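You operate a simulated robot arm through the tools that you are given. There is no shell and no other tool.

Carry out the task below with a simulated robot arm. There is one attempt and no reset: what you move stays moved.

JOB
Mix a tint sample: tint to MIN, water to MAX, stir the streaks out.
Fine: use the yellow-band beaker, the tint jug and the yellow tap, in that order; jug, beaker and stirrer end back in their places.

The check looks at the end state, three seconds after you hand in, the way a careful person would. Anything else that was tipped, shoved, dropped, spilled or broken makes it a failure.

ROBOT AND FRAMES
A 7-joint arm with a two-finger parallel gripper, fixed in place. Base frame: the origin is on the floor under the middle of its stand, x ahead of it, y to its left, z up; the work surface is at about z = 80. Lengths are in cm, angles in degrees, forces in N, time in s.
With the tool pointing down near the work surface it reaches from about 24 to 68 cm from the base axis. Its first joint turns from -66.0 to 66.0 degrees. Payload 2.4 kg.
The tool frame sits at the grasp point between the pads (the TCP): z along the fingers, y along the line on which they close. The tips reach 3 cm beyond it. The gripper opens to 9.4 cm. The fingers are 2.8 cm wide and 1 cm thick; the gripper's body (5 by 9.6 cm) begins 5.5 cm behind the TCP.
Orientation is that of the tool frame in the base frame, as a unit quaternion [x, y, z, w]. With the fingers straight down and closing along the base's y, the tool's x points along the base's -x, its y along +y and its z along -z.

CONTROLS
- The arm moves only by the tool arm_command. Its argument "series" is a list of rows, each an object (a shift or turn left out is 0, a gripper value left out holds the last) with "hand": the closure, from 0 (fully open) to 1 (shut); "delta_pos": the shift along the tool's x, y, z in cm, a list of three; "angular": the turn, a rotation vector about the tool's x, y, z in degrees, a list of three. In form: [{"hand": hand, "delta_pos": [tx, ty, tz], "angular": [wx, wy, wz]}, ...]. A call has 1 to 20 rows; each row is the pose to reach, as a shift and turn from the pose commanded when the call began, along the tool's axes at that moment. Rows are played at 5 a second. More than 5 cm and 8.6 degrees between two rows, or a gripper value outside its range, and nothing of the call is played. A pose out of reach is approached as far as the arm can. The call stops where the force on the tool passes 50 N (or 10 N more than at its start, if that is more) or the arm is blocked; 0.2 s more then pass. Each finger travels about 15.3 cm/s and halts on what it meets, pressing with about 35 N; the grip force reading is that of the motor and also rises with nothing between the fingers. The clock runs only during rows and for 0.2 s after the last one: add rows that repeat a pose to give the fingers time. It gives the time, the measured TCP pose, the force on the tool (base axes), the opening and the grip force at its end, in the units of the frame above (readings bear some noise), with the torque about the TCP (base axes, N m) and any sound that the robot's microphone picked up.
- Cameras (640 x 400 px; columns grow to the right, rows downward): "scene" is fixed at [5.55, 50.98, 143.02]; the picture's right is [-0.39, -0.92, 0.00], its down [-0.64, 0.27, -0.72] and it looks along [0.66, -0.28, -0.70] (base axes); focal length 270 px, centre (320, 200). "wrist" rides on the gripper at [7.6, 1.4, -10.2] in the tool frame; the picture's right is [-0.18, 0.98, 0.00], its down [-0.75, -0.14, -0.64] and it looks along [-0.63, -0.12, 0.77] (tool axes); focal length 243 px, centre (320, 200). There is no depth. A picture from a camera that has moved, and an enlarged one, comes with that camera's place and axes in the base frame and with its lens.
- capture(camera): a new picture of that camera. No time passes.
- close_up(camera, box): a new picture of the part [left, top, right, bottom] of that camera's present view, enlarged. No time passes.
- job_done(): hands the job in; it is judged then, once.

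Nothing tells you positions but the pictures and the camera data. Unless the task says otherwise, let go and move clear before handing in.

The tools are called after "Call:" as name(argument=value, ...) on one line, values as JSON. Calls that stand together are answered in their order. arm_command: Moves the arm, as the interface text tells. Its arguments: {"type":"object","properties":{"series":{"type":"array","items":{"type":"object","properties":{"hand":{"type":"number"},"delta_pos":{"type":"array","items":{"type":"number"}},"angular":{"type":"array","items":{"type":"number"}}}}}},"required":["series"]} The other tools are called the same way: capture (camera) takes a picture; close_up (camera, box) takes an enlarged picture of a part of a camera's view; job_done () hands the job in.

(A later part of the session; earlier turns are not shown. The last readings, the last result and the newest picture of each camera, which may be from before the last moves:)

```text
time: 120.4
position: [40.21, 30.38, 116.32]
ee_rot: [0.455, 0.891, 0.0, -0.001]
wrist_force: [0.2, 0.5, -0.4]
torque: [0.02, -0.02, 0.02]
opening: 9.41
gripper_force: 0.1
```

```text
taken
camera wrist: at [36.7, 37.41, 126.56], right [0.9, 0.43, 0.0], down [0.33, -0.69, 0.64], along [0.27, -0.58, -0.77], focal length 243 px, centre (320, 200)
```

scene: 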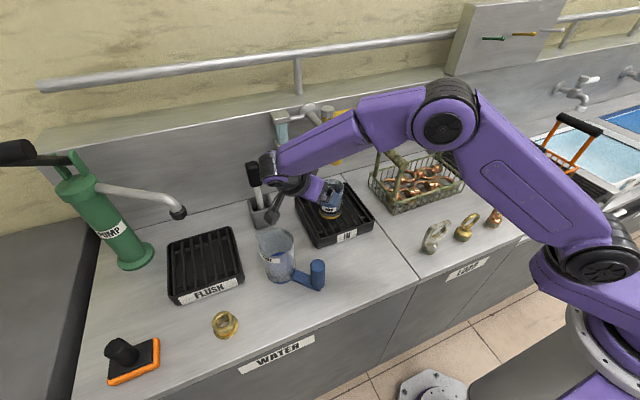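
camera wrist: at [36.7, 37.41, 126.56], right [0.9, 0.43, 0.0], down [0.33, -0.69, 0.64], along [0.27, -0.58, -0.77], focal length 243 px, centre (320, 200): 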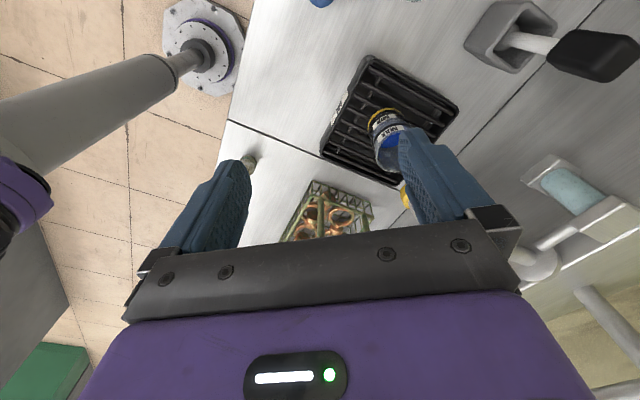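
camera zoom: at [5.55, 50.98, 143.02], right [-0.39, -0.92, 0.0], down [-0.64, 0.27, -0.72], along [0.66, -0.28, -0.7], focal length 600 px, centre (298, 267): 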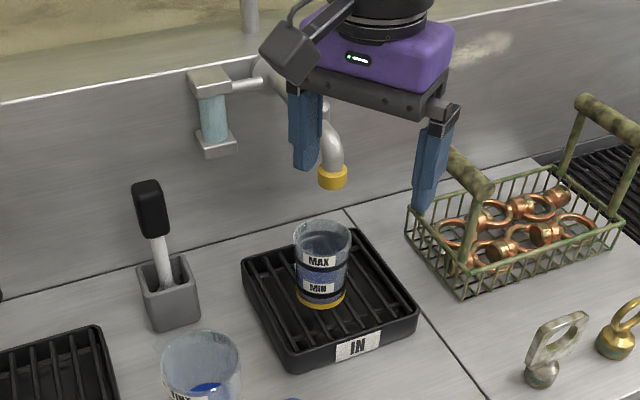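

The beaker is under the outlet with about 1.5 cm of offset, inside its rim. Next I turn the gripper so that it will close across the lever, rising to a safe height.

Call:
arm_command(series=[{"delta_pos": [0, 0, -0.5], "angular": [0, 0, -8]}, {"delta_pos": [0, 0, -1], "angular": [0, 0, -16]}, {"delta_pos": [0, 0, -1.5], "angular": [0, 0, -24]}, {"delta_pos": [0, 0, -2], "angular": [0, 0, -32]}, {"delta_pos": [0, 0, -2.5], "angular": [0, 0, -40]}, {"delta_pos": [0, 0, -3], "angular": [0, 0, -48]}, {"delta_pos": [0, 0, -3.5], "angular": [0, 0, -56]}, {"delta_pos": [0, 0, -4], "angular": [0, 0, -64]}, {"delta_pos": [0, 0, -4.5], "angular": [0, 0, -72]}, {"delta_pos": [0, 0, -5], "angular": [0, 0, -80]}, {"delta_pos": [0, 0, -5.5], "angular": [0, 0, -88]}, {"delta_pos": [0, 0, -6], "angular": [0, 0, -96]}, {"delta_pos": [0, 0, -6], "angular": [0, 0, -104]}, {"delta_pos": [0, 0, -6], "angular": [0, 0, -112]}, {"delta_pos": [0, 0, -6], "angular": [0, 0, -120]}, {"delta_pos": [0, 0, -6], "angular": [0, 0, -128]}, {"delta_pos": [0, 0, -6], "angular": [0, 0, -136]}, {"delta_pos": [0, 0, -6], "angular": [0, 0, -144]}, {"delta_pos": [0, 0, -6], "angular": [0, 0, -144]}])

Call:
capture(camera="wrist")

```text
time: 124.4
position: [40.01, 30.23, 122.48]
ee_rot: [-0.707, 0.707, 0.001, 0.001]
wrist_force: [-0.6, 1.1, -1.0]
torque: [0.03, 0.0, 0.01]
opening: 9.4
gripper_force: 0.0
```

```text
taken
camera wrist: at [38.5, 22.77, 132.56], right [-0.98, 0.18, 0.0], down [0.14, 0.75, 0.64], along [0.12, 0.63, -0.77], focal length 243 px, centre (320, 200)
```

wrist: 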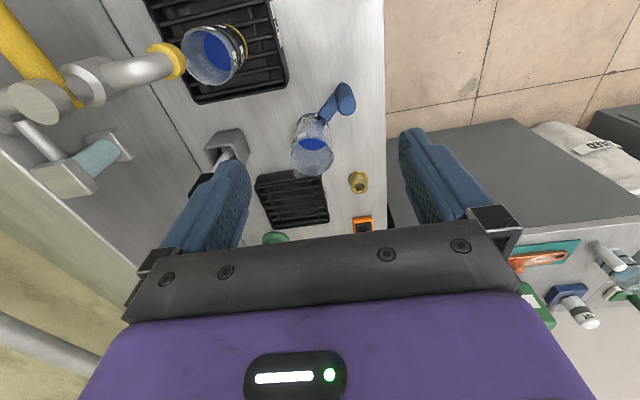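

Call:
arm_command(series=[{"delta_pos": [2.2, -3.5, 0]}, {"delta_pos": [4.4, -7.1, 0]}, {"delta_pos": [6.6, -10.7, 0]}, {"delta_pos": [8.8, -14.2, 0]}, {"delta_pos": [11, -17.8, 0]}, {"delta_pos": [13.2, -21.3, 0]}, {"delta_pos": [13.2, -21.3, 0]}])

Call:
capture(camera="wrist")

Call:
capture(camera="scene")

```text
time: 126.0
position: [59.76, 16.55, 120.15]
ee_rot: [0.708, -0.706, -0.001, 0.0]
wrist_force: [0.1, 0.7, 0.4]
torque: [-0.03, -0.01, -0.02]
opening: 9.37
gripper_force: 0.0
out of reach, approached as far as the arm can: row 6, 7
```

```text
taken
camera wrist: at [58.29, 9.05, 130.49], right [-0.98, 0.18, 0.0], down [0.14, 0.75, 0.64], along [0.12, 0.63, -0.77], focal length 243 px, centre (320, 200)
```

wrist: 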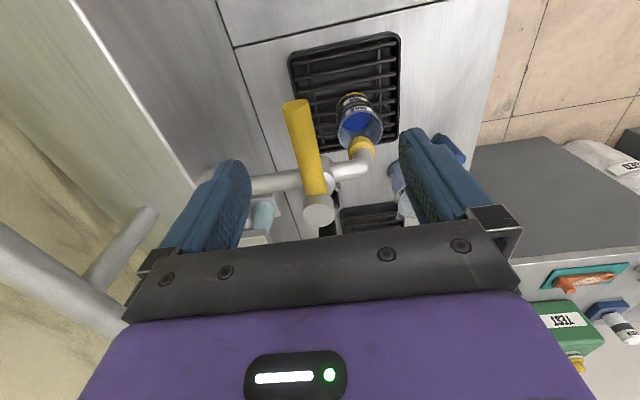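

```text
taken
```

scene: 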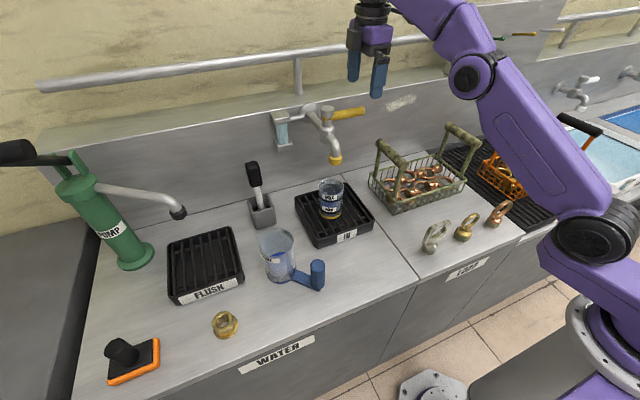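

That hover point is at the arm's reach limit, so I'll approach with the hand tilted outward a bit. First, a close look at the lever from here.

Call:
close_up(camera="wrist", box=[230, 80, 400, 240])

Call:
close_up(camera="scene", box=[260, 80, 400, 220])

```text
2.50 times, centred on (315, 160) of wrist
camera zoom: at [58.29, 9.05, 130.49], right [-0.98, 0.18, 0.0], down [0.14, 0.75, 0.64], along [0.12, 0.63, -0.77], focal length 606 px, centre (332, 300)
```

zoom: 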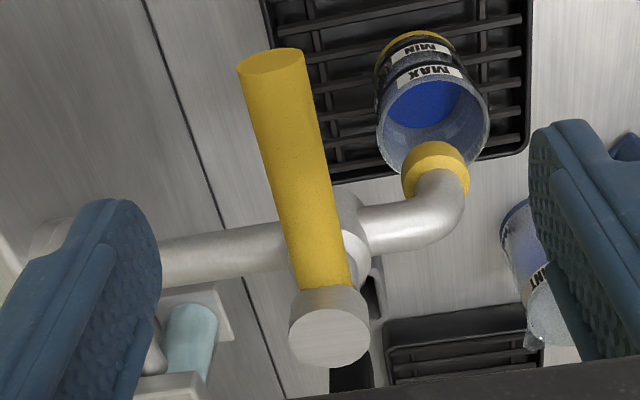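

```text
2.86 times, centred on (330, 150) of scene
camera zoom: at [5.56, 50.98, 143.02], right [-0.39, -0.92, 0.0], down [-0.64, 0.27, -0.72], along [0.66, -0.28, -0.7], focal length 772 px, centre (291, 343)
```

zoom: 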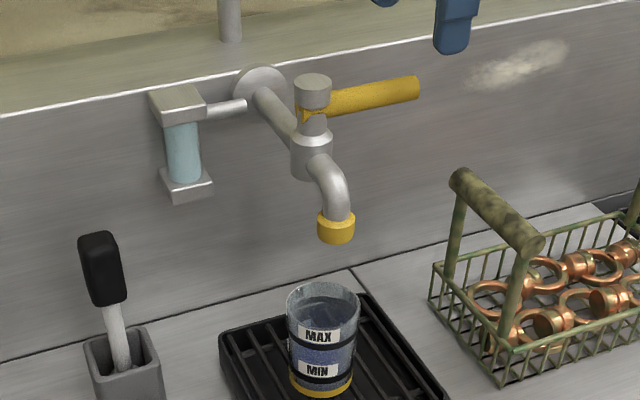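

The lever runs from the stem at (61.6, 25.4) to its tip at (61.5, 15.3), z about 111, and the drip line falls well inside the beaker. Tilting outward 20° and moving to a pre-grasp above the lever.

Call:
arm_command(series=[{"delta_pos": [0, 0.6, 1], "angular": [5, 0, 0]}, {"delta_pos": [0, 1.2, 2], "angular": [10, 0, 0]}, {"delta_pos": [0, 1.9, 3], "angular": [15, 0, 0]}, {"delta_pos": [0, 2.5, 4], "angular": [20, 0, 0]}, {"delta_pos": [0, 2.5, 4], "angular": [20, 0, 0]}])

Call:
capture(camera="wrist")

Call:
capture(camera="scene")

```text
time: 127.2
position: [57.32, 16.73, 116.31]
ee_rot: [-0.696, 0.697, -0.122, 0.124]
wrist_force: [-0.3, -0.3, -0.7]
torque: [-0.04, -0.03, -0.01]
opening: 9.41
gripper_force: 0.0
```

```text
taken
camera wrist: at [52.34, 9.07, 125.48], right [-0.92, 0.19, -0.34], down [-0.09, 0.75, 0.65], along [0.37, 0.63, -0.68], focal length 243 px, centre (320, 200)
```

wrist: 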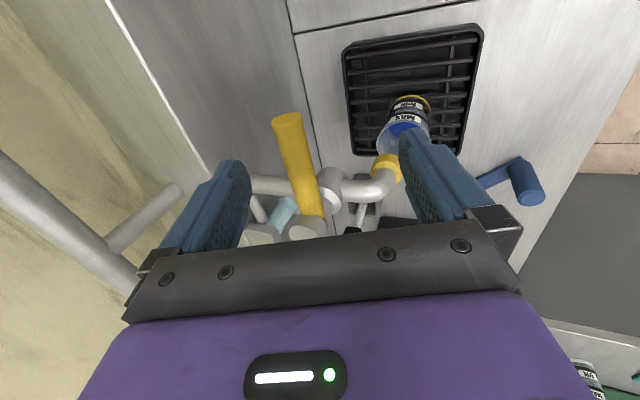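

```text
taken
```

scene: 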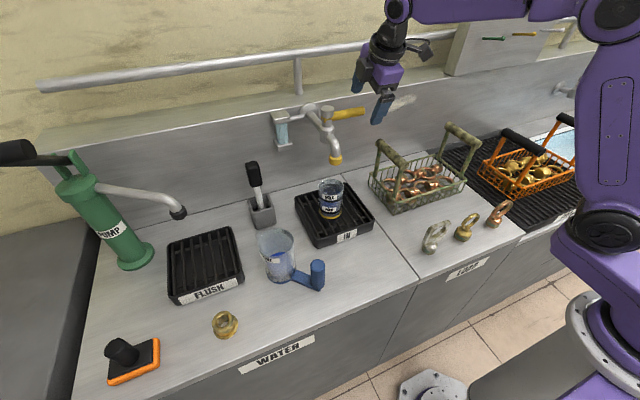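

Call:
arm_command(series=[{"delta_pos": [-0.14, -1.04, 0]}, {"delta_pos": [-0.27, -2.07, 0]}, {"delta_pos": [-0.27, -2.07, 1.5]}, {"delta_pos": [-0.27, -2.07, 3]}, {"delta_pos": [-0.27, -2.07, 3]}])

Call:
capture(camera="wrist")

Call:
close_up(camera="scene", box=[280, 40, 440, 170])

```text
time: 128.4
position: [60.38, 16.85, 114.3]
ee_rot: [-0.696, 0.697, -0.122, 0.123]
wrist_force: [0.3, -0.7, -0.8]
torque: [0.02, 0.0, 0.01]
opening: 9.39
gripper_force: 0.2
```

```text
taken
camera wrist: at [55.41, 9.31, 123.24], right [-0.92, 0.19, -0.34], down [-0.09, 0.75, 0.65], along [0.37, 0.63, -0.68], focal length 243 px, centre (320, 200)
```

wrist: 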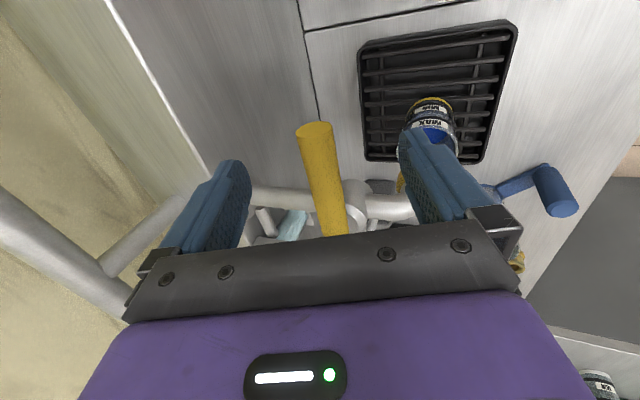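

```text
3.08 times, centred on (360, 105) of scene
camera zoom: at [5.55, 50.98, 143.02], right [-0.39, -0.92, 0.0], down [-0.64, 0.27, -0.72], along [0.66, -0.28, -0.7], focal length 831 px, centre (197, 492)
```

zoom: 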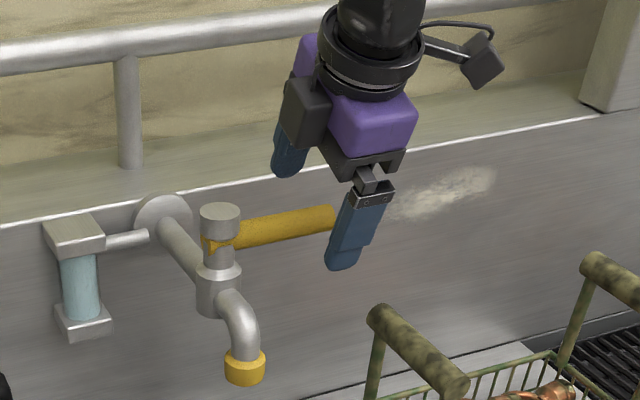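

Lever is centred between the fingers. Descending onto it.

Call:
arm_command(series=[{"delta_pos": [-0.05, 0.03, 0.9]}, {"delta_pos": [-0.1, 0.07, 1.8]}, {"delta_pos": [-0.15, 0.1, 2.7]}, {"delta_pos": [-0.15, 0.11, 3.4]}, {"delta_pos": [-0.15, 0.11, 3.4]}])

Call:
capture(camera="wrist")

Call:
close_up(camera="scene", box=[280, 40, 440, 170])

```text
time: 129.6
position: [61.31, 17.19, 110.8]
ee_rot: [-0.696, 0.698, -0.121, 0.122]
wrist_force: [-0.4, -0.9, -0.5]
torque: [0.01, 0.01, -0.01]
opening: 9.4
gripper_force: 0.1
```

```text
taken
camera wrist: at [56.38, 9.56, 119.97], right [-0.92, 0.19, -0.34], down [-0.09, 0.75, 0.65], along [0.37, 0.63, -0.68], focal length 243 px, centre (320, 200)
```

wrist: 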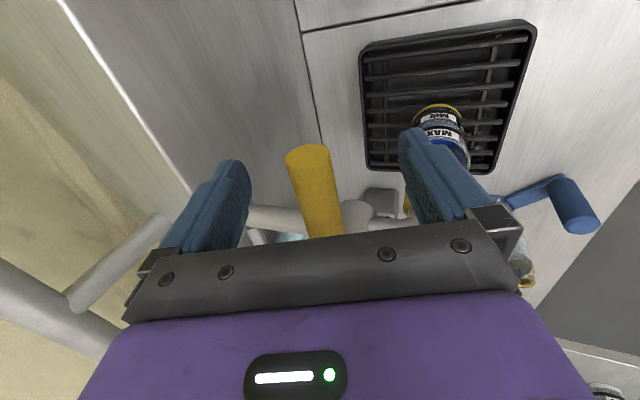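

```text
3.08 times, centred on (360, 105) of scene
camera zoom: at [5.55, 50.98, 143.02], right [-0.39, -0.92, 0.0], down [-0.64, 0.27, -0.72], along [0.66, -0.28, -0.7], focal length 831 px, centre (197, 492)
```

zoom: 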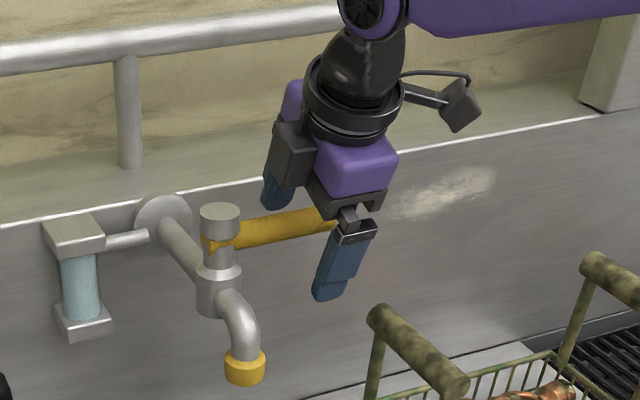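

The lever is within 2 mm of centre. Making that small correction and closing on it.

Call:
arm_command(series=[{"delta_pos": [0, -0.15, 0], "hand": 0}, {"delta_pos": [0, -0.15, 0], "hand": 0.4}, {"delta_pos": [0, -0.15, 0], "hand": 0.6}, {"delta_pos": [0, -0.15, 0], "hand": 0.8}, {"delta_pos": [0, -0.15, 0], "hand": 0.8}, {"delta_pos": [0, -0.15, 0], "hand": 0.8}])

Call:
capture(camera="wrist")

Call:
close_up(camera="scene", box=[270, 80, 410, 230])

```text
time: 131.0
position: [61.56, 16.95, 111.0]
ee_rot: [-0.695, 0.697, -0.122, 0.123]
wrist_force: [1.4, 0.2, 0.5]
torque: [-0.01, -0.02, -0.06]
opening: 2.6
gripper_force: 44.9
```

```text
taken
camera wrist: at [56.57, 9.49, 120.06], right [-0.92, 0.19, -0.34], down [-0.09, 0.75, 0.65], along [0.37, 0.63, -0.68], focal length 243 px, centre (320, 200)
```

wrist: 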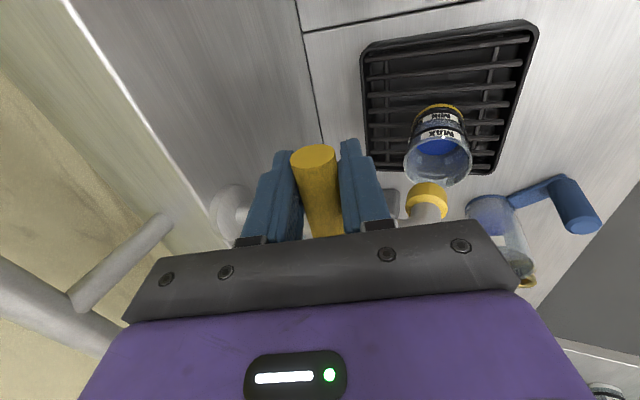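

```text
2.67 times, centred on (340, 155) of scene
camera zoom: at [5.56, 50.98, 143.02], right [-0.39, -0.92, 0.0], down [-0.64, 0.27, -0.72], along [0.66, -0.28, -0.7], focal length 720 px, centre (267, 320)
```

zoom: 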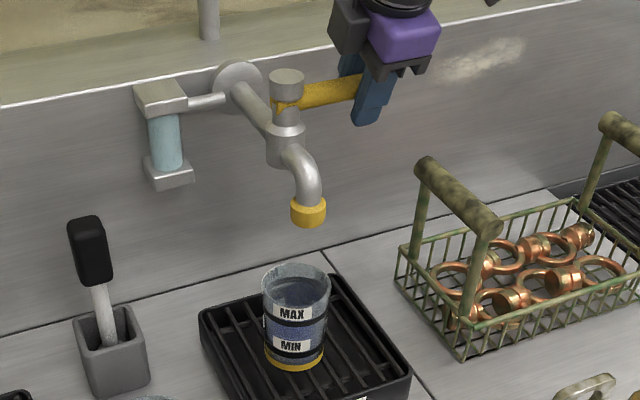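

Lever gripped. Turning it slowly toward me by 5° to find where flow begins.

Call:
arm_command(series=[{"delta_pos": [-0.01, 0.345, -0.126], "angular": [0, 0.86, 2.35]}, {"delta_pos": [-0.032, 0.688, -0.251], "angular": [0, 1.71, 4.7]}, {"delta_pos": [-0.032, 0.688, -0.251], "angular": [0, 1.71, 4.7]}])

Call:
capture(camera="wrist")

Call:
close_up(camera="scene", box=[270, 80, 410, 230])

```text
time: 131.8
position: [60.85, 17.13, 111.07]
ee_rot: [-0.664, 0.728, -0.127, 0.117]
wrist_force: [7.4, 2.9, -8.0]
torque: [-0.15, -0.11, -0.51]
opening: 2.61
gripper_force: 45.2
```

```text
taken
camera wrist: at [55.21, 9.98, 120.07], right [-0.9, 0.27, -0.33], down [-0.02, 0.76, 0.65], along [0.43, 0.6, -0.68], focal length 243 px, centre (320, 200)
```

wrist: 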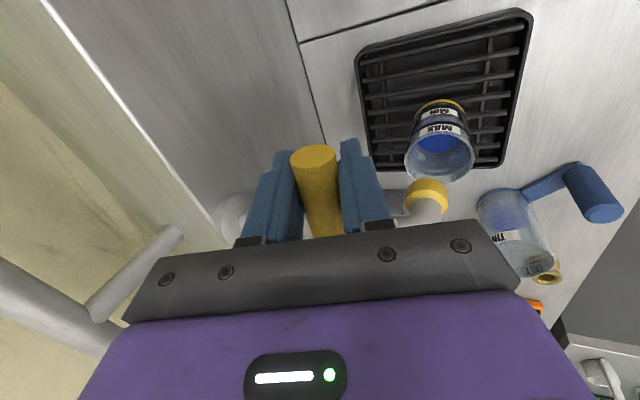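

```text
2.67 times, centred on (340, 155) of scene
camera zoom: at [5.59, 50.99, 143.02], right [-0.39, -0.92, 0.0], down [-0.64, 0.27, -0.72], along [0.66, -0.28, -0.7], focal length 720 px, centre (267, 320)
```

zoom: 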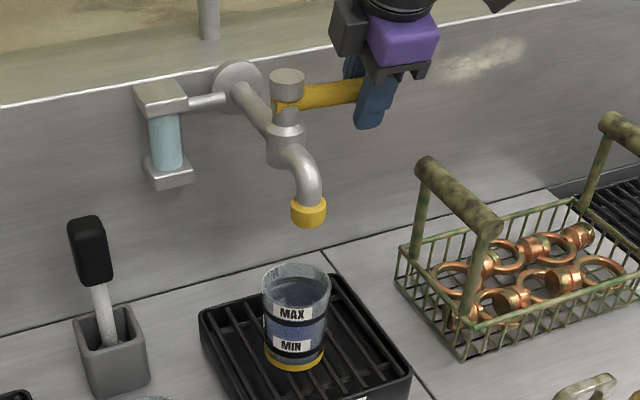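

No flow at 5°. Continuing another 5°.

Call:
arm_command(series=[{"delta_pos": [-0.01, 0.345, -0.126], "angular": [0, 0.86, 2.35]}, {"delta_pos": [-0.032, 0.688, -0.251], "angular": [0, 1.71, 4.7]}])

Call:
capture(camera="wrist")

Call:
close_up(camera="scene", box=[270, 80, 410, 230])

```text
time: 132.4
position: [60.12, 17.17, 110.96]
ee_rot: [-0.632, 0.756, -0.132, 0.111]
wrist_force: [11.8, 2.9, -9.5]
torque: [-0.5, -0.09, -0.85]
opening: 2.59
gripper_force: 45.1
```

```text
taken
camera wrist: at [53.88, 10.59, 120.06], right [-0.88, 0.35, -0.34], down [0.05, 0.76, 0.65], along [0.48, 0.56, -0.68], focal length 243 px, centre (320, 200)
```

wrist: 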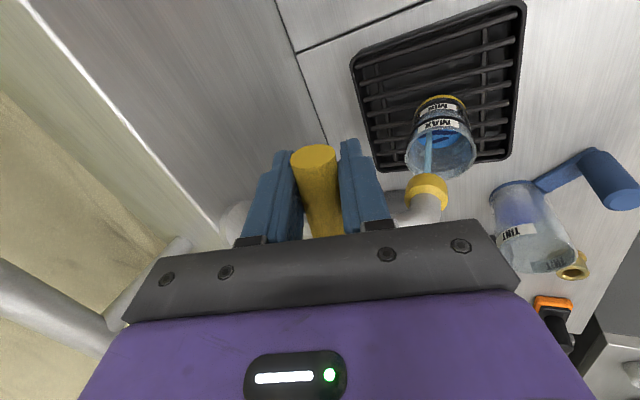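

```text
2.67 times, centred on (340, 155) of scene
camera zoom: at [5.61, 51.0, 143.01], right [-0.39, -0.92, 0.0], down [-0.64, 0.27, -0.72], along [0.66, -0.28, -0.7], focal length 720 px, centre (267, 320)
```

zoom: 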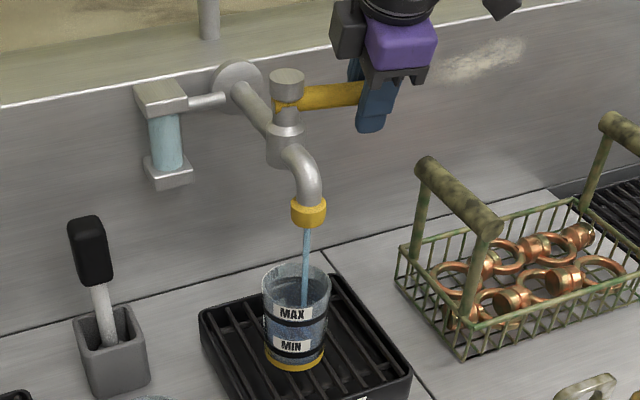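

Water is flowing in a thin stream into the beaker. Holding here and watching the level closely.

Call:
arm_command(series=[{"delta_pos": [0, 0, 0]}, {"delta_pos": [0, 0, 0]}, {"delta_pos": [0, 0, 0]}])

Call:
close_up(camera="scene", box=[310, 165, 370, 225])

Call:
close_up(camera="wrist", box=[380, 70, 500, 210])

```text
time: 133.2
position: [60.12, 17.15, 110.99]
ee_rot: [-0.632, 0.755, -0.132, 0.112]
wrist_force: [10.5, 2.1, -9.7]
torque: [0.11, -0.05, -0.78]
opening: 2.63
gripper_force: 44.8
```

```text
6.67 times, centred on (340, 195) of scene
camera zoom: at [5.61, 50.99, 143.02], right [-0.39, -0.92, 0.0], down [-0.64, 0.27, -0.72], along [0.66, -0.28, -0.7], focal length 1800 px, centre (187, 233)
```

zoom: 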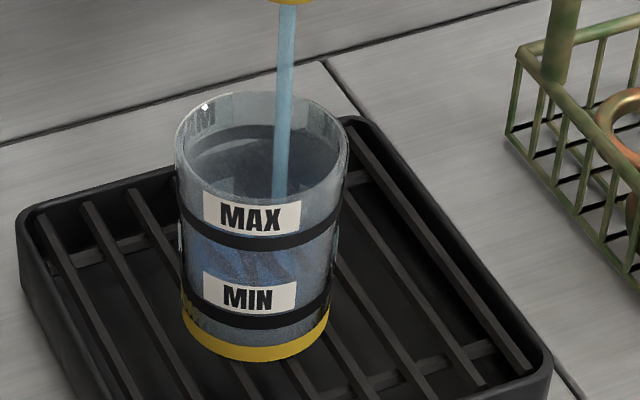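

```text
2.86 times, centred on (440, 140) of wrist
camera zoom: at [53.88, 10.58, 120.07], right [-0.88, 0.34, -0.33], down [0.05, 0.76, 0.65], along [0.48, 0.56, -0.68], focal length 693 px, centre (-23, 371)
```

zoom: 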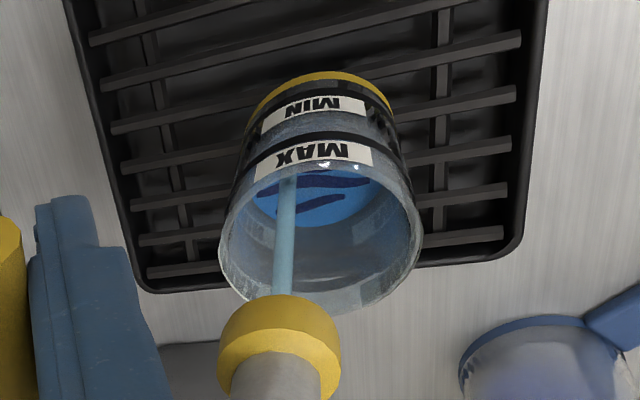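

Call:
arm_command(series=[{"delta_pos": [0, 0, 0]}, {"delta_pos": [0, 0, 0]}, {"delta_pos": [0, 0, 0]}, {"delta_pos": [0, 0, 0]}])

Call:
close_up(camera="scene", box=[310, 165, 370, 225])

Call:
close_up(camera="wrist", box=[380, 70, 500, 210])

```text
time: 134.2
position: [60.1, 17.16, 110.94]
ee_rot: [-0.633, 0.755, -0.133, 0.111]
wrist_force: [7.4, 0.8, -10.1]
torque: [0.11, 0.02, -0.61]
opening: 2.6
gripper_force: 45.6
```

```text
6.67 times, centred on (340, 195) of scene
camera zoom: at [5.6, 50.99, 143.02], right [-0.39, -0.92, 0.0], down [-0.64, 0.27, -0.72], along [0.66, -0.28, -0.7], focal length 1800 px, centre (187, 233)
```

zoom: 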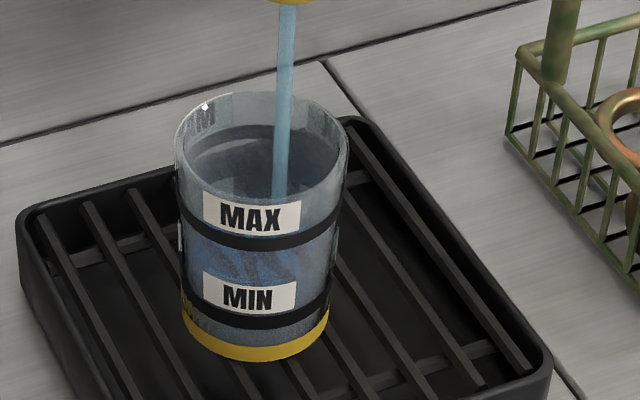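

```text
2.86 times, centred on (440, 140) of wrist
camera zoom: at [53.87, 10.59, 120.08], right [-0.88, 0.34, -0.33], down [0.05, 0.76, 0.65], along [0.48, 0.56, -0.68], focal length 693 px, centre (-23, 371)
```

zoom: 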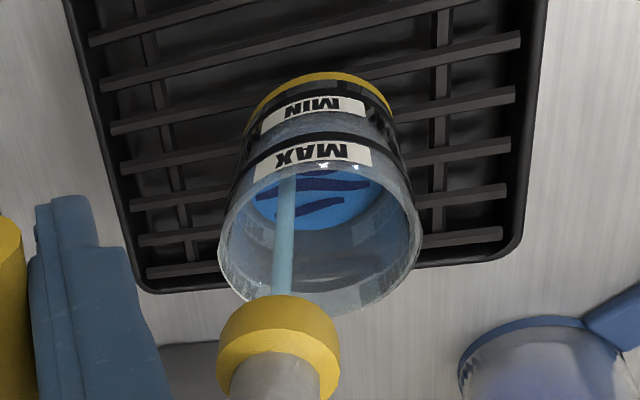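

Flow is slow and steady. Holding for a couple more seconds, then re-checking.

Call:
arm_command(series=[{"delta_pos": [0, 0, 0]}, {"delta_pos": [0, 0, 0]}, {"delta_pos": [0, 0, 0]}, {"delta_pos": [0, 0, 0]}, {"delta_pos": [0, 0, 0]}, {"delta_pos": [0, 0, 0]}, {"delta_pos": [0, 0, 0]}, {"delta_pos": [0, 0, 0]}, {"delta_pos": [0, 0, 0]}, {"delta_pos": [0, 0, 0]}])

Call:
close_up(camera="scene", box=[310, 165, 370, 225])

Call:
close_up(camera="wrist", box=[380, 70, 500, 210])

```text
time: 136.4
position: [60.14, 17.2, 111.02]
ee_rot: [-0.632, 0.756, -0.132, 0.111]
wrist_force: [6.4, -0.9, -10.0]
torque: [0.17, -0.01, -0.42]
opening: 2.6
gripper_force: 44.9
```

```text
6.67 times, centred on (340, 195) of scene
camera zoom: at [5.59, 50.98, 143.02], right [-0.39, -0.92, 0.0], down [-0.64, 0.27, -0.72], along [0.66, -0.28, -0.7], focal length 1800 px, centre (187, 233)
```

zoom: 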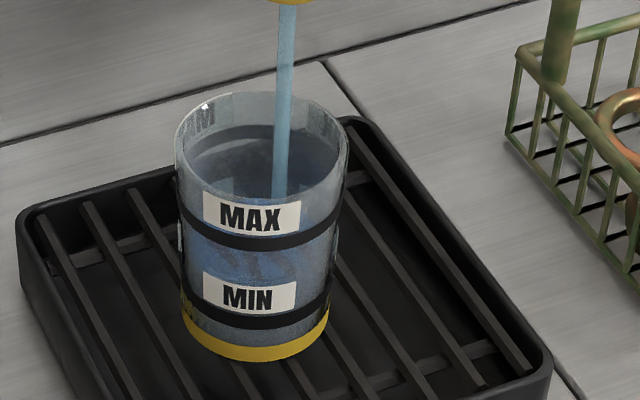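

```text
2.86 times, centred on (440, 140) of wrist
camera zoom: at [53.86, 10.58, 120.08], right [-0.88, 0.34, -0.33], down [0.05, 0.76, 0.65], along [0.48, 0.56, -0.68], focal length 693 px, centre (-23, 371)
```

zoom: 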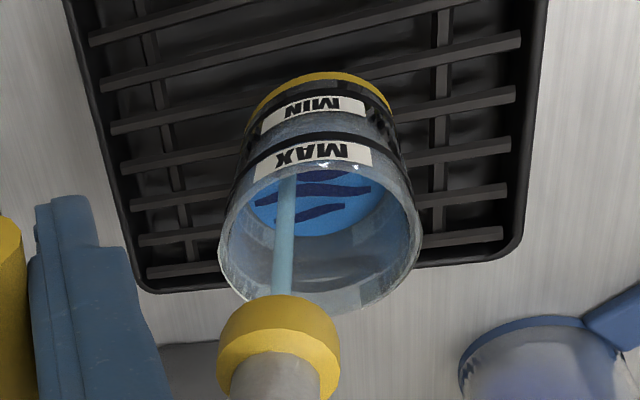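

Call:
close_up(camera="wrist", box=[400, 110, 480, 185])

Call:
close_up(camera="scene", box=[324, 176, 348, 198])

```text
5.33 times, centred on (440, 148) of wrist
camera zoom: at [53.86, 10.58, 120.08], right [-0.88, 0.34, -0.33], down [0.05, 0.76, 0.65], along [0.48, 0.56, -0.68], focal length 1294 px, centre (-320, 480)
```

zoom: 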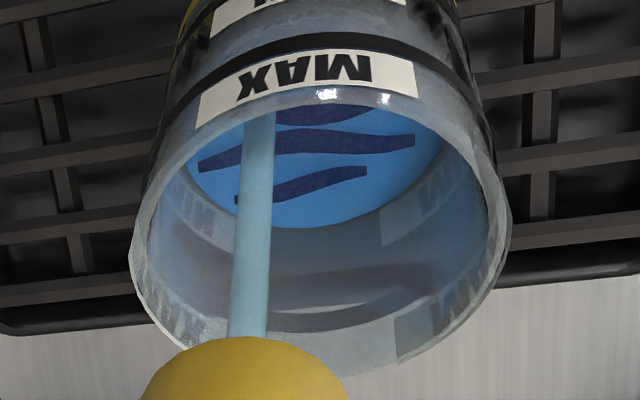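

```text
16.00 times, centred on (336, 187) of scene
camera zoom: at [5.59, 50.98, 143.02], right [-0.39, -0.92, 0.0], down [-0.64, 0.27, -0.72], along [0.66, -0.28, -0.7], focal length 4321 px, centre (64, 408)
```

zoom: 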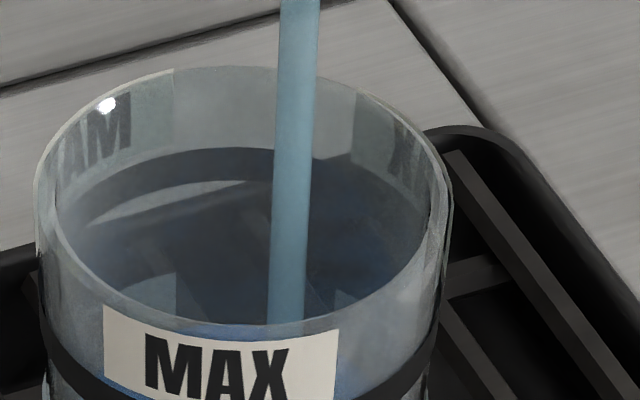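

The level is rising about 0.2 cm per second and is still well below MAX. Holding the slow flow.

Call:
arm_command(series=[{"delta_pos": [0, 0, 0]}, {"delta_pos": [0, 0, 0]}, {"delta_pos": [0, 0, 0]}, {"delta_pos": [0, 0, 0]}, {"delta_pos": [0, 0, 0]}, {"delta_pos": [0, 0, 0]}, {"delta_pos": [0, 0, 0]}, {"delta_pos": [0, 0, 0]}, {"delta_pos": [0, 0, 0]}, {"delta_pos": [0, 0, 0]}, {"delta_pos": [0, 0, 0]}, {"delta_pos": [0, 0, 0]}, {"delta_pos": [0, 0, 0]}, {"delta_pos": [0, 0, 0]}, {"delta_pos": [0, 0, 0]}])

Call:
close_up(camera="wrist", box=[400, 110, 480, 185])

Call:
close_up(camera="scene", box=[310, 165, 370, 225])

```text
time: 139.6
position: [60.0, 17.16, 110.97]
ee_rot: [-0.632, 0.756, -0.132, 0.111]
wrist_force: [4.0, -1.4, -8.5]
torque: [0.18, -0.01, -0.44]
opening: 2.61
gripper_force: 45.5
```

```text
5.33 times, centred on (440, 148) of wrist
camera zoom: at [53.86, 10.58, 120.08], right [-0.88, 0.34, -0.33], down [0.05, 0.76, 0.65], along [0.48, 0.56, -0.68], focal length 1294 px, centre (-320, 480)
```

zoom: 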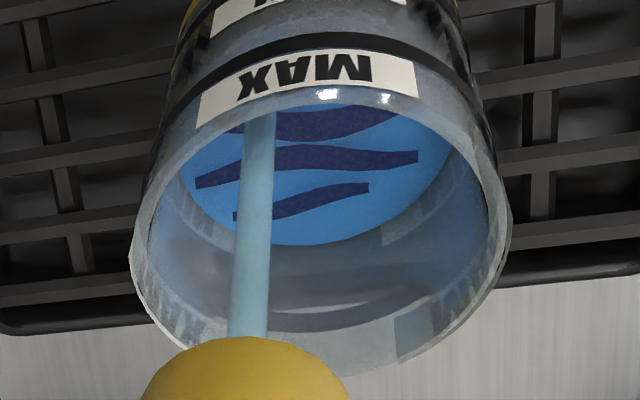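

```text
6.67 times, centred on (340, 195) of scene
camera zoom: at [5.59, 50.98, 143.02], right [-0.39, -0.92, 0.0], down [-0.64, 0.27, -0.72], along [0.66, -0.28, -0.7], focal length 1800 px, centre (187, 233)
```

zoom: 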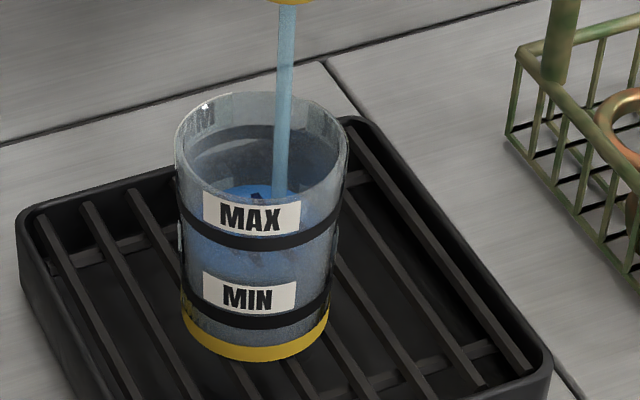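

Call:
arm_command(series=[{"delta_pos": [0, 0, 0]}, {"delta_pos": [0, 0, 0]}, {"delta_pos": [0, 0, 0]}, {"delta_pos": [0, 0, 0]}, {"delta_pos": [0, 0, 0]}, {"delta_pos": [0, 0, 0]}, {"delta_pos": [0, 0, 0]}, {"delta_pos": [0, 0, 0]}, {"delta_pos": [0, 0, 0]}, {"delta_pos": [0, 0, 0]}, {"delta_pos": [0, 0, 0]}, {"delta_pos": [0, 0, 0]}, {"delta_pos": [0, 0, 0]}, {"delta_pos": [0, 0, 0]}, {"delta_pos": [0, 0, 0]}])

Call:
close_up(camera="wrist", box=[400, 110, 480, 185])

Call:
close_up(camera="scene", box=[310, 165, 370, 225])

```text
time: 142.8
position: [60.11, 17.13, 111.1]
ee_rot: [-0.633, 0.755, -0.132, 0.11]
wrist_force: [5.7, -1.1, -8.6]
torque: [0.14, -0.04, -0.46]
opening: 2.62
gripper_force: 45.4
```

```text
5.33 times, centred on (440, 148) of wrist
camera zoom: at [53.86, 10.58, 120.09], right [-0.88, 0.34, -0.33], down [0.05, 0.76, 0.65], along [0.48, 0.56, -0.68], focal length 1294 px, centre (-320, 480)
```

zoom: 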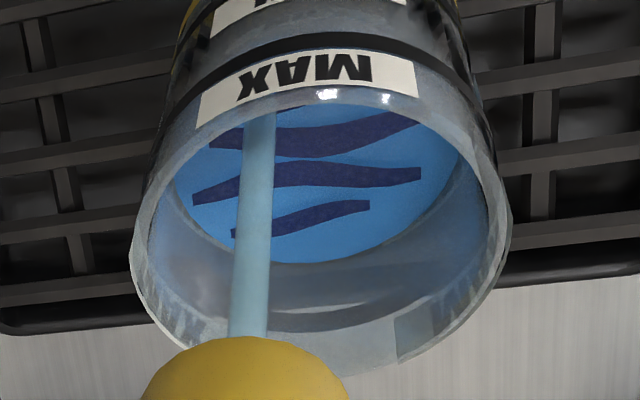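

```text
6.67 times, centred on (340, 195) of scene
camera zoom: at [5.58, 50.98, 143.02], right [-0.39, -0.92, 0.0], down [-0.64, 0.27, -0.72], along [0.66, -0.28, -0.7], focal length 1800 px, centre (187, 233)
```

zoom: 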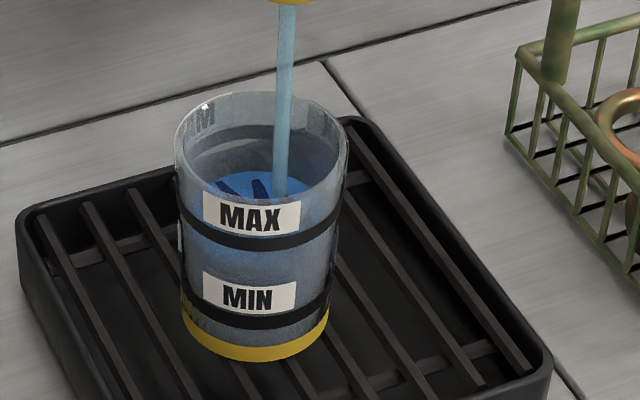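

About 2 cm to go. Continuing for a few more seconds.

Call:
arm_command(series=[{"delta_pos": [0, 0, 0]}, {"delta_pos": [0, 0, 0]}, {"delta_pos": [0, 0, 0]}, {"delta_pos": [0, 0, 0]}, {"delta_pos": [0, 0, 0]}, {"delta_pos": [0, 0, 0]}, {"delta_pos": [0, 0, 0]}, {"delta_pos": [0, 0, 0]}, {"delta_pos": [0, 0, 0]}, {"delta_pos": [0, 0, 0]}, {"delta_pos": [0, 0, 0]}, {"delta_pos": [0, 0, 0]}, {"delta_pos": [0, 0, 0]}, {"delta_pos": [0, 0, 0]}, {"delta_pos": [0, 0, 0]}, {"delta_pos": [0, 0, 0]}, {"delta_pos": [0, 0, 0]}])

Call:
close_up(camera="wrist", box=[400, 110, 480, 185])

Call:
close_up(camera="scene", box=[324, 176, 348, 198])

```text
time: 146.4
position: [59.98, 17.18, 111.01]
ee_rot: [-0.633, 0.755, -0.133, 0.111]
wrist_force: [5.5, -2.0, -6.3]
torque: [0.14, -0.01, -0.45]
opening: 2.63
gripper_force: 44.7
```

```text
5.33 times, centred on (440, 148) of wrist
camera zoom: at [53.86, 10.57, 120.09], right [-0.88, 0.34, -0.33], down [0.05, 0.76, 0.65], along [0.48, 0.56, -0.68], focal length 1294 px, centre (-320, 480)
```

zoom: 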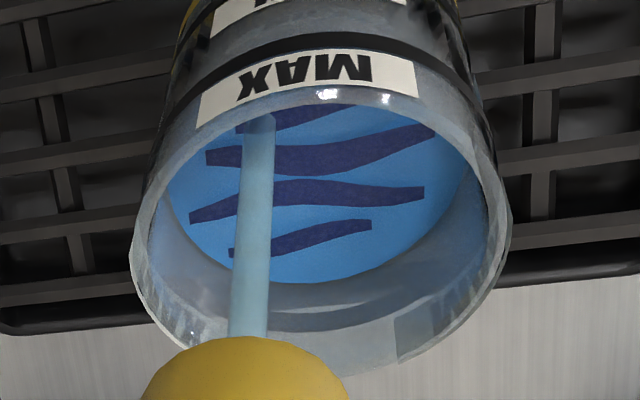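

```text
16.00 times, centred on (336, 187) of scene
camera zoom: at [5.58, 50.98, 143.02], right [-0.39, -0.92, 0.0], down [-0.64, 0.27, -0.72], along [0.66, -0.28, -0.7], focal length 4321 px, centre (64, 408)
```

zoom: 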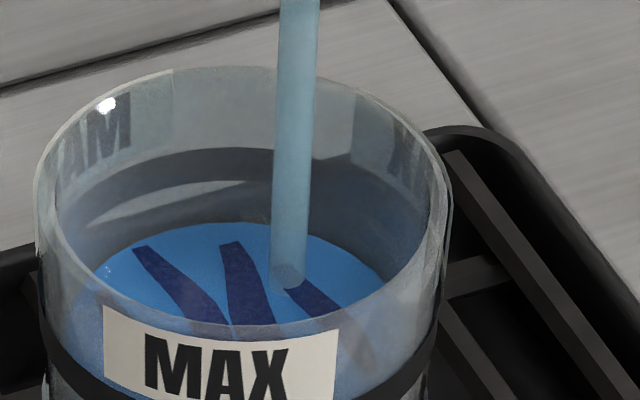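

About 1 cm below MAX now. Another two seconds, then check again.

Call:
arm_command(series=[{"delta_pos": [0, 0, 0]}, {"delta_pos": [0, 0, 0]}, {"delta_pos": [0, 0, 0]}, {"delta_pos": [0, 0, 0]}, {"delta_pos": [0, 0, 0]}, {"delta_pos": [0, 0, 0]}, {"delta_pos": [0, 0, 0]}, {"delta_pos": [0, 0, 0]}, {"delta_pos": [0, 0, 0]}])

Call:
close_up(camera="scene", box=[324, 176, 348, 198])

Call:
close_up(camera="wrist", box=[400, 110, 480, 185])

```text
time: 148.4
position: [60.03, 17.21, 111.03]
ee_rot: [-0.632, 0.755, -0.131, 0.112]
wrist_force: [4.9, -2.1, -5.2]
torque: [0.17, -0.02, -0.42]
opening: 2.62
gripper_force: 45.4
```

```text
16.00 times, centred on (336, 187) of scene
camera zoom: at [5.58, 50.98, 143.02], right [-0.39, -0.92, 0.0], down [-0.64, 0.27, -0.72], along [0.66, -0.28, -0.7], focal length 4321 px, centre (64, 408)
```

zoom: 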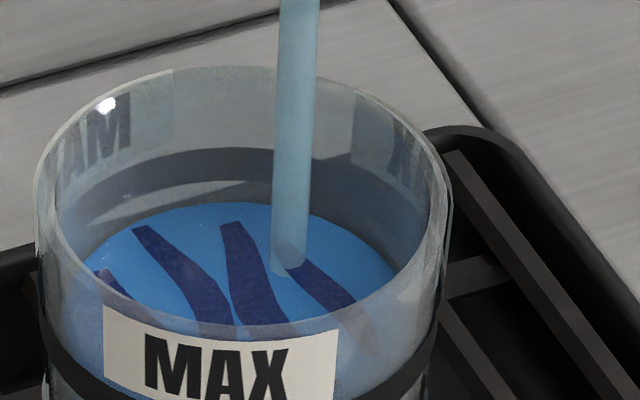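

```text
5.33 times, centred on (440, 148) of wrist
camera zoom: at [53.86, 10.57, 120.09], right [-0.88, 0.34, -0.33], down [0.05, 0.76, 0.65], along [0.48, 0.56, -0.68], focal length 1294 px, centre (-320, 480)
```

zoom: 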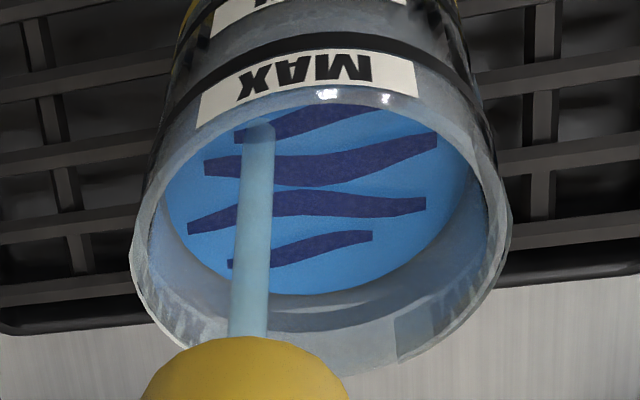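

Call:
arm_command(series=[{"delta_pos": [0, 0, 0]}, {"delta_pos": [0, 0, 0]}, {"delta_pos": [0, 0, 0]}, {"delta_pos": [0, 0, 0]}, {"delta_pos": [0, 0, 0]}, {"delta_pos": [0, 0, 0]}, {"delta_pos": [0, 0, 0]}])

Call:
close_up(camera="scene", box=[324, 176, 348, 198])

```text
time: 150.0
position: [60.03, 17.09, 110.99]
ee_rot: [-0.633, 0.755, -0.133, 0.111]
wrist_force: [5.3, -2.0, -4.4]
torque: [0.18, -0.03, -0.42]
opening: 2.6
gripper_force: 45.0
```

```text
16.00 times, centred on (336, 187) of scene
camera zoom: at [5.58, 50.98, 143.03], right [-0.39, -0.92, 0.0], down [-0.64, 0.27, -0.72], along [0.66, -0.28, -0.7], focal length 4321 px, centre (64, 408)
```

zoom: 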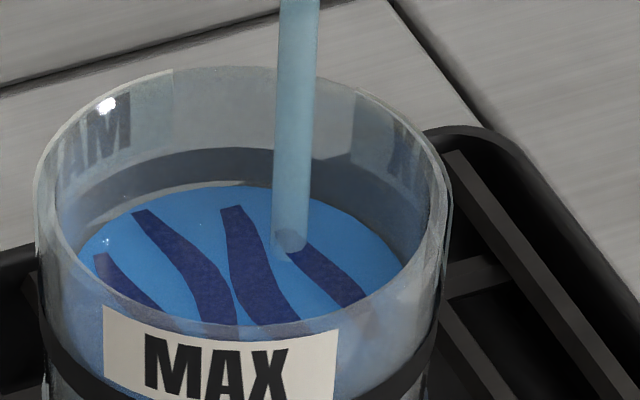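

Just under the MAX band now. A short final hold and then closing the lever.

Call:
arm_command(series=[{"delta_pos": [0, 0, 0]}, {"delta_pos": [0, 0, 0]}, {"delta_pos": [0, 0, 0]}, {"delta_pos": [-0.008, -0.344, 0.126], "angular": [0, -0.855, -2.35]}, {"delta_pos": [-0.032, -0.688, 0.251], "angular": [0, -1.71, -4.7]}, {"delta_pos": [-0.072, -1.03, 0.376], "angular": [0, -2.565, -7.05]}, {"delta_pos": [-0.128, -1.371, 0.5], "angular": [0, -3.42, -9.4]}, {"delta_pos": [-0.128, -1.371, 0.5], "angular": [0, -3.42, -9.4]}])

Call:
close_up(camera="scene", box=[324, 176, 348, 198])

Call:
close_up(camera="scene", box=[270, 80, 410, 230])

```text
time: 151.8
position: [61.42, 16.96, 111.05]
ee_rot: [-0.696, 0.697, -0.122, 0.122]
wrist_force: [2.5, -4.2, -6.2]
torque: [0.29, 0.05, -0.21]
opening: 2.58
gripper_force: 44.6
```

```text
16.00 times, centred on (336, 187) of scene
camera zoom: at [5.57, 50.97, 143.03], right [-0.39, -0.92, 0.0], down [-0.64, 0.27, -0.72], along [0.66, -0.28, -0.7], focal length 4321 px, centre (64, 408)
```

zoom: 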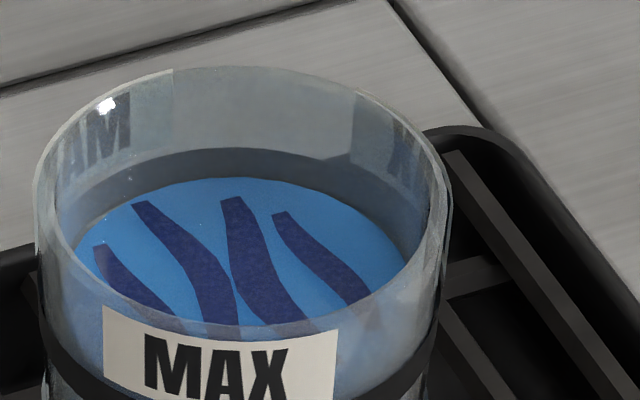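

```text
2.67 times, centred on (340, 155) of scene
camera zoom: at [5.57, 50.97, 143.03], right [-0.39, -0.92, 0.0], down [-0.64, 0.27, -0.72], along [0.66, -0.28, -0.7], focal length 720 px, centre (267, 320)
```

zoom: 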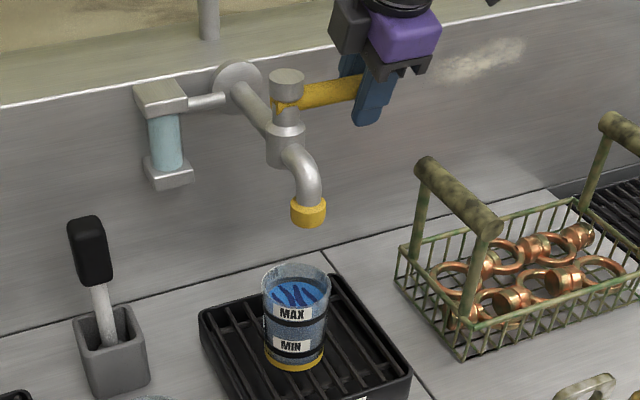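

Flow has stopped with the surface at the MAX band. Double-checking the level from the wrist camera.

Call:
close_up(camera="wrist", box=[400, 110, 480, 185])

Call:
close_up(camera="scene", box=[316, 178, 356, 222])

```text
5.33 times, centred on (440, 148) of wrist
camera zoom: at [56.51, 9.48, 120.11], right [-0.92, 0.18, -0.33], down [-0.09, 0.75, 0.65], along [0.37, 0.63, -0.68], focal length 1294 px, centre (-320, 480)
```

zoom: 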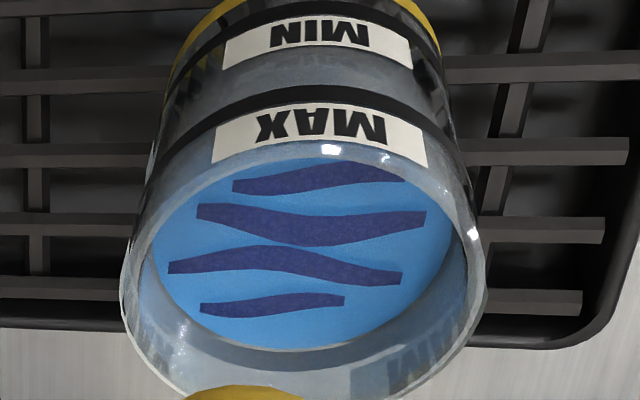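

```text
9.09 times, centred on (336, 200) of scene
camera zoom: at [5.57, 50.97, 143.03], right [-0.39, -0.92, 0.0], down [-0.64, 0.27, -0.72], along [0.66, -0.28, -0.7], focal length 2455 px, centre (174, 200)
```

zoom: 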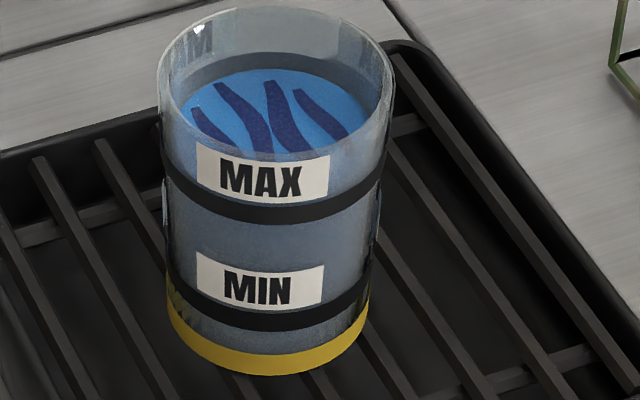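

The level reads at the MAX band from both sides and there is no drip. I'll nudge the lever the last bit to fully closed, then let go and back off.

Call:
arm_command(series=[{"delta_pos": [0, -0.1, 0.036], "angular": [0, -0.24, -0.66]}, {"delta_pos": [0, -0.1, 0.036], "angular": [0, -0.24, -0.66]}])

Call:
arm_command(series=[{"hand": 0.5}, {"hand": 0.2}, {"hand": 0.1}, {"hand": 0.1}])

Call:
arm_command(series=[{"delta_pos": [0, 0, -1], "hand": 0.1}, {"delta_pos": [0, 0, -3]}, {"delta_pos": [0, 0, -5]}, {"delta_pos": [0, 0, -7]}, {"delta_pos": [0, 0, -7]}])

Call:
close_up(camera="scene", box=[270, 80, 410, 230])

Call:
capture(camera="wrist")

```text
time: 152.4
position: [61.6, 17.06, 110.95]
ee_rot: [0.7, -0.693, 0.122, -0.123]
wrist_force: [2.2, -2.5, -6.8]
torque: [0.07, -0.03, -0.28]
opening: 2.6
gripper_force: 45.4
```

```text
time: 153.4
position: [61.66, 17.13, 111.01]
ee_rot: [0.7, -0.693, 0.121, -0.123]
wrist_force: [-0.3, -0.5, -0.7]
torque: [0.0, 0.0, -0.01]
opening: 8.45
gripper_force: 0.1
```

```text
time: 154.6
position: [59.09, 16.96, 117.68]
ee_rot: [0.701, -0.693, 0.121, -0.122]
wrist_force: [-1.0, -0.1, 0.0]
torque: [0.04, -0.02, 0.01]
opening: 8.46
gripper_force: 0.0
```

```text
2.67 times, centred on (340, 155) of scene
camera zoom: at [5.55, 50.98, 143.02], right [-0.39, -0.92, 0.0], down [-0.64, 0.27, -0.72], along [0.66, -0.28, -0.7], focal length 720 px, centre (267, 320)
```

zoom: 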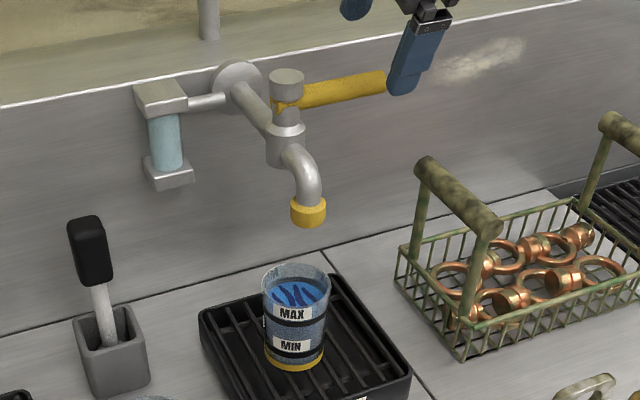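

```text
taken
camera wrist: at [54.23, 9.29, 126.66], right [-0.93, 0.17, -0.34], down [-0.09, 0.75, 0.65], along [0.37, 0.64, -0.68], focal length 243 px, centre (320, 200)
```

wrist: 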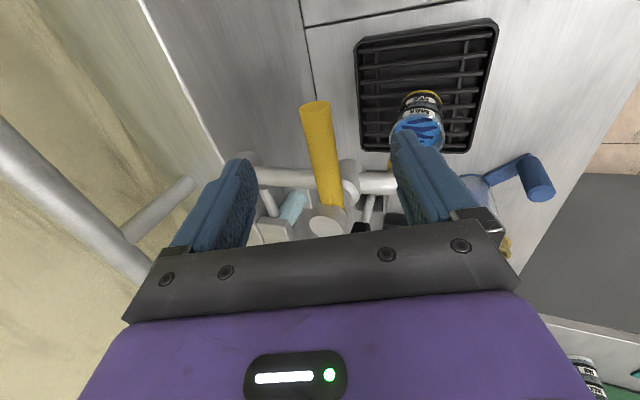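

Tap closed, lever back where it was. Now moving away to free space, straightening, and turning to the beaker-gripping heading again.

Call:
arm_command(series=[{"delta_pos": [-2.2, 2.7, -1.8]}, {"delta_pos": [-4.4, 5.4, -3.6]}, {"delta_pos": [-6.7, 8.1, -5.4], "angular": [-5, 0, 0]}, {"delta_pos": [-8.9, 10.8, -7.2], "angular": [-10, 0, 0]}, {"delta_pos": [-11.1, 13.5, -9], "angular": [-15, 0, 0]}, {"delta_pos": [-13.4, 16.3, -10.75], "angular": [-20, 0, 0]}, {"delta_pos": [-13.4, 16.3, -10.75], "angular": [-20, 0, 0]}])

Call:
arm_command(series=[{"angular": [0, 0, 8], "hand": 0}, {"angular": [0, 0, 16]}, {"angular": [0, 0, 24]}, {"angular": [0, 0, 32]}, {"angular": [0, 0, 40]}, {"angular": [0, 0, 48]}, {"angular": [0, 0, 56]}, {"angular": [0, 0, 64]}, {"angular": [0, 0, 72]}, {"angular": [0, 0, 80]}, {"angular": [0, 0, 88]}, {"angular": [0, 0, 96]}, {"angular": [0, 0, 104]}, {"angular": [0, 0, 112]}, {"angular": [0, 0, 120]}, {"angular": [0, 0, 128]}, {"angular": [0, 0, 136]}, {"angular": [0, 0, 144]}, {"angular": [0, 0, 144]}])

```text
time: 156.2
position: [40.09, 30.26, 122.15]
ee_rot: [0.71, -0.704, -0.001, 0.001]
wrist_force: [0.1, -0.2, 0.0]
torque: [0.01, 0.0, -0.01]
opening: 8.47
gripper_force: 0.2
```

```text
time: 160.2
position: [40.04, 30.27, 122.03]
ee_rot: [0.45, 0.893, 0.0, -0.001]
wrist_force: [0.5, 0.4, -0.1]
torque: [-0.02, -0.01, -0.01]
opening: 9.4
gripper_force: 0.1
```

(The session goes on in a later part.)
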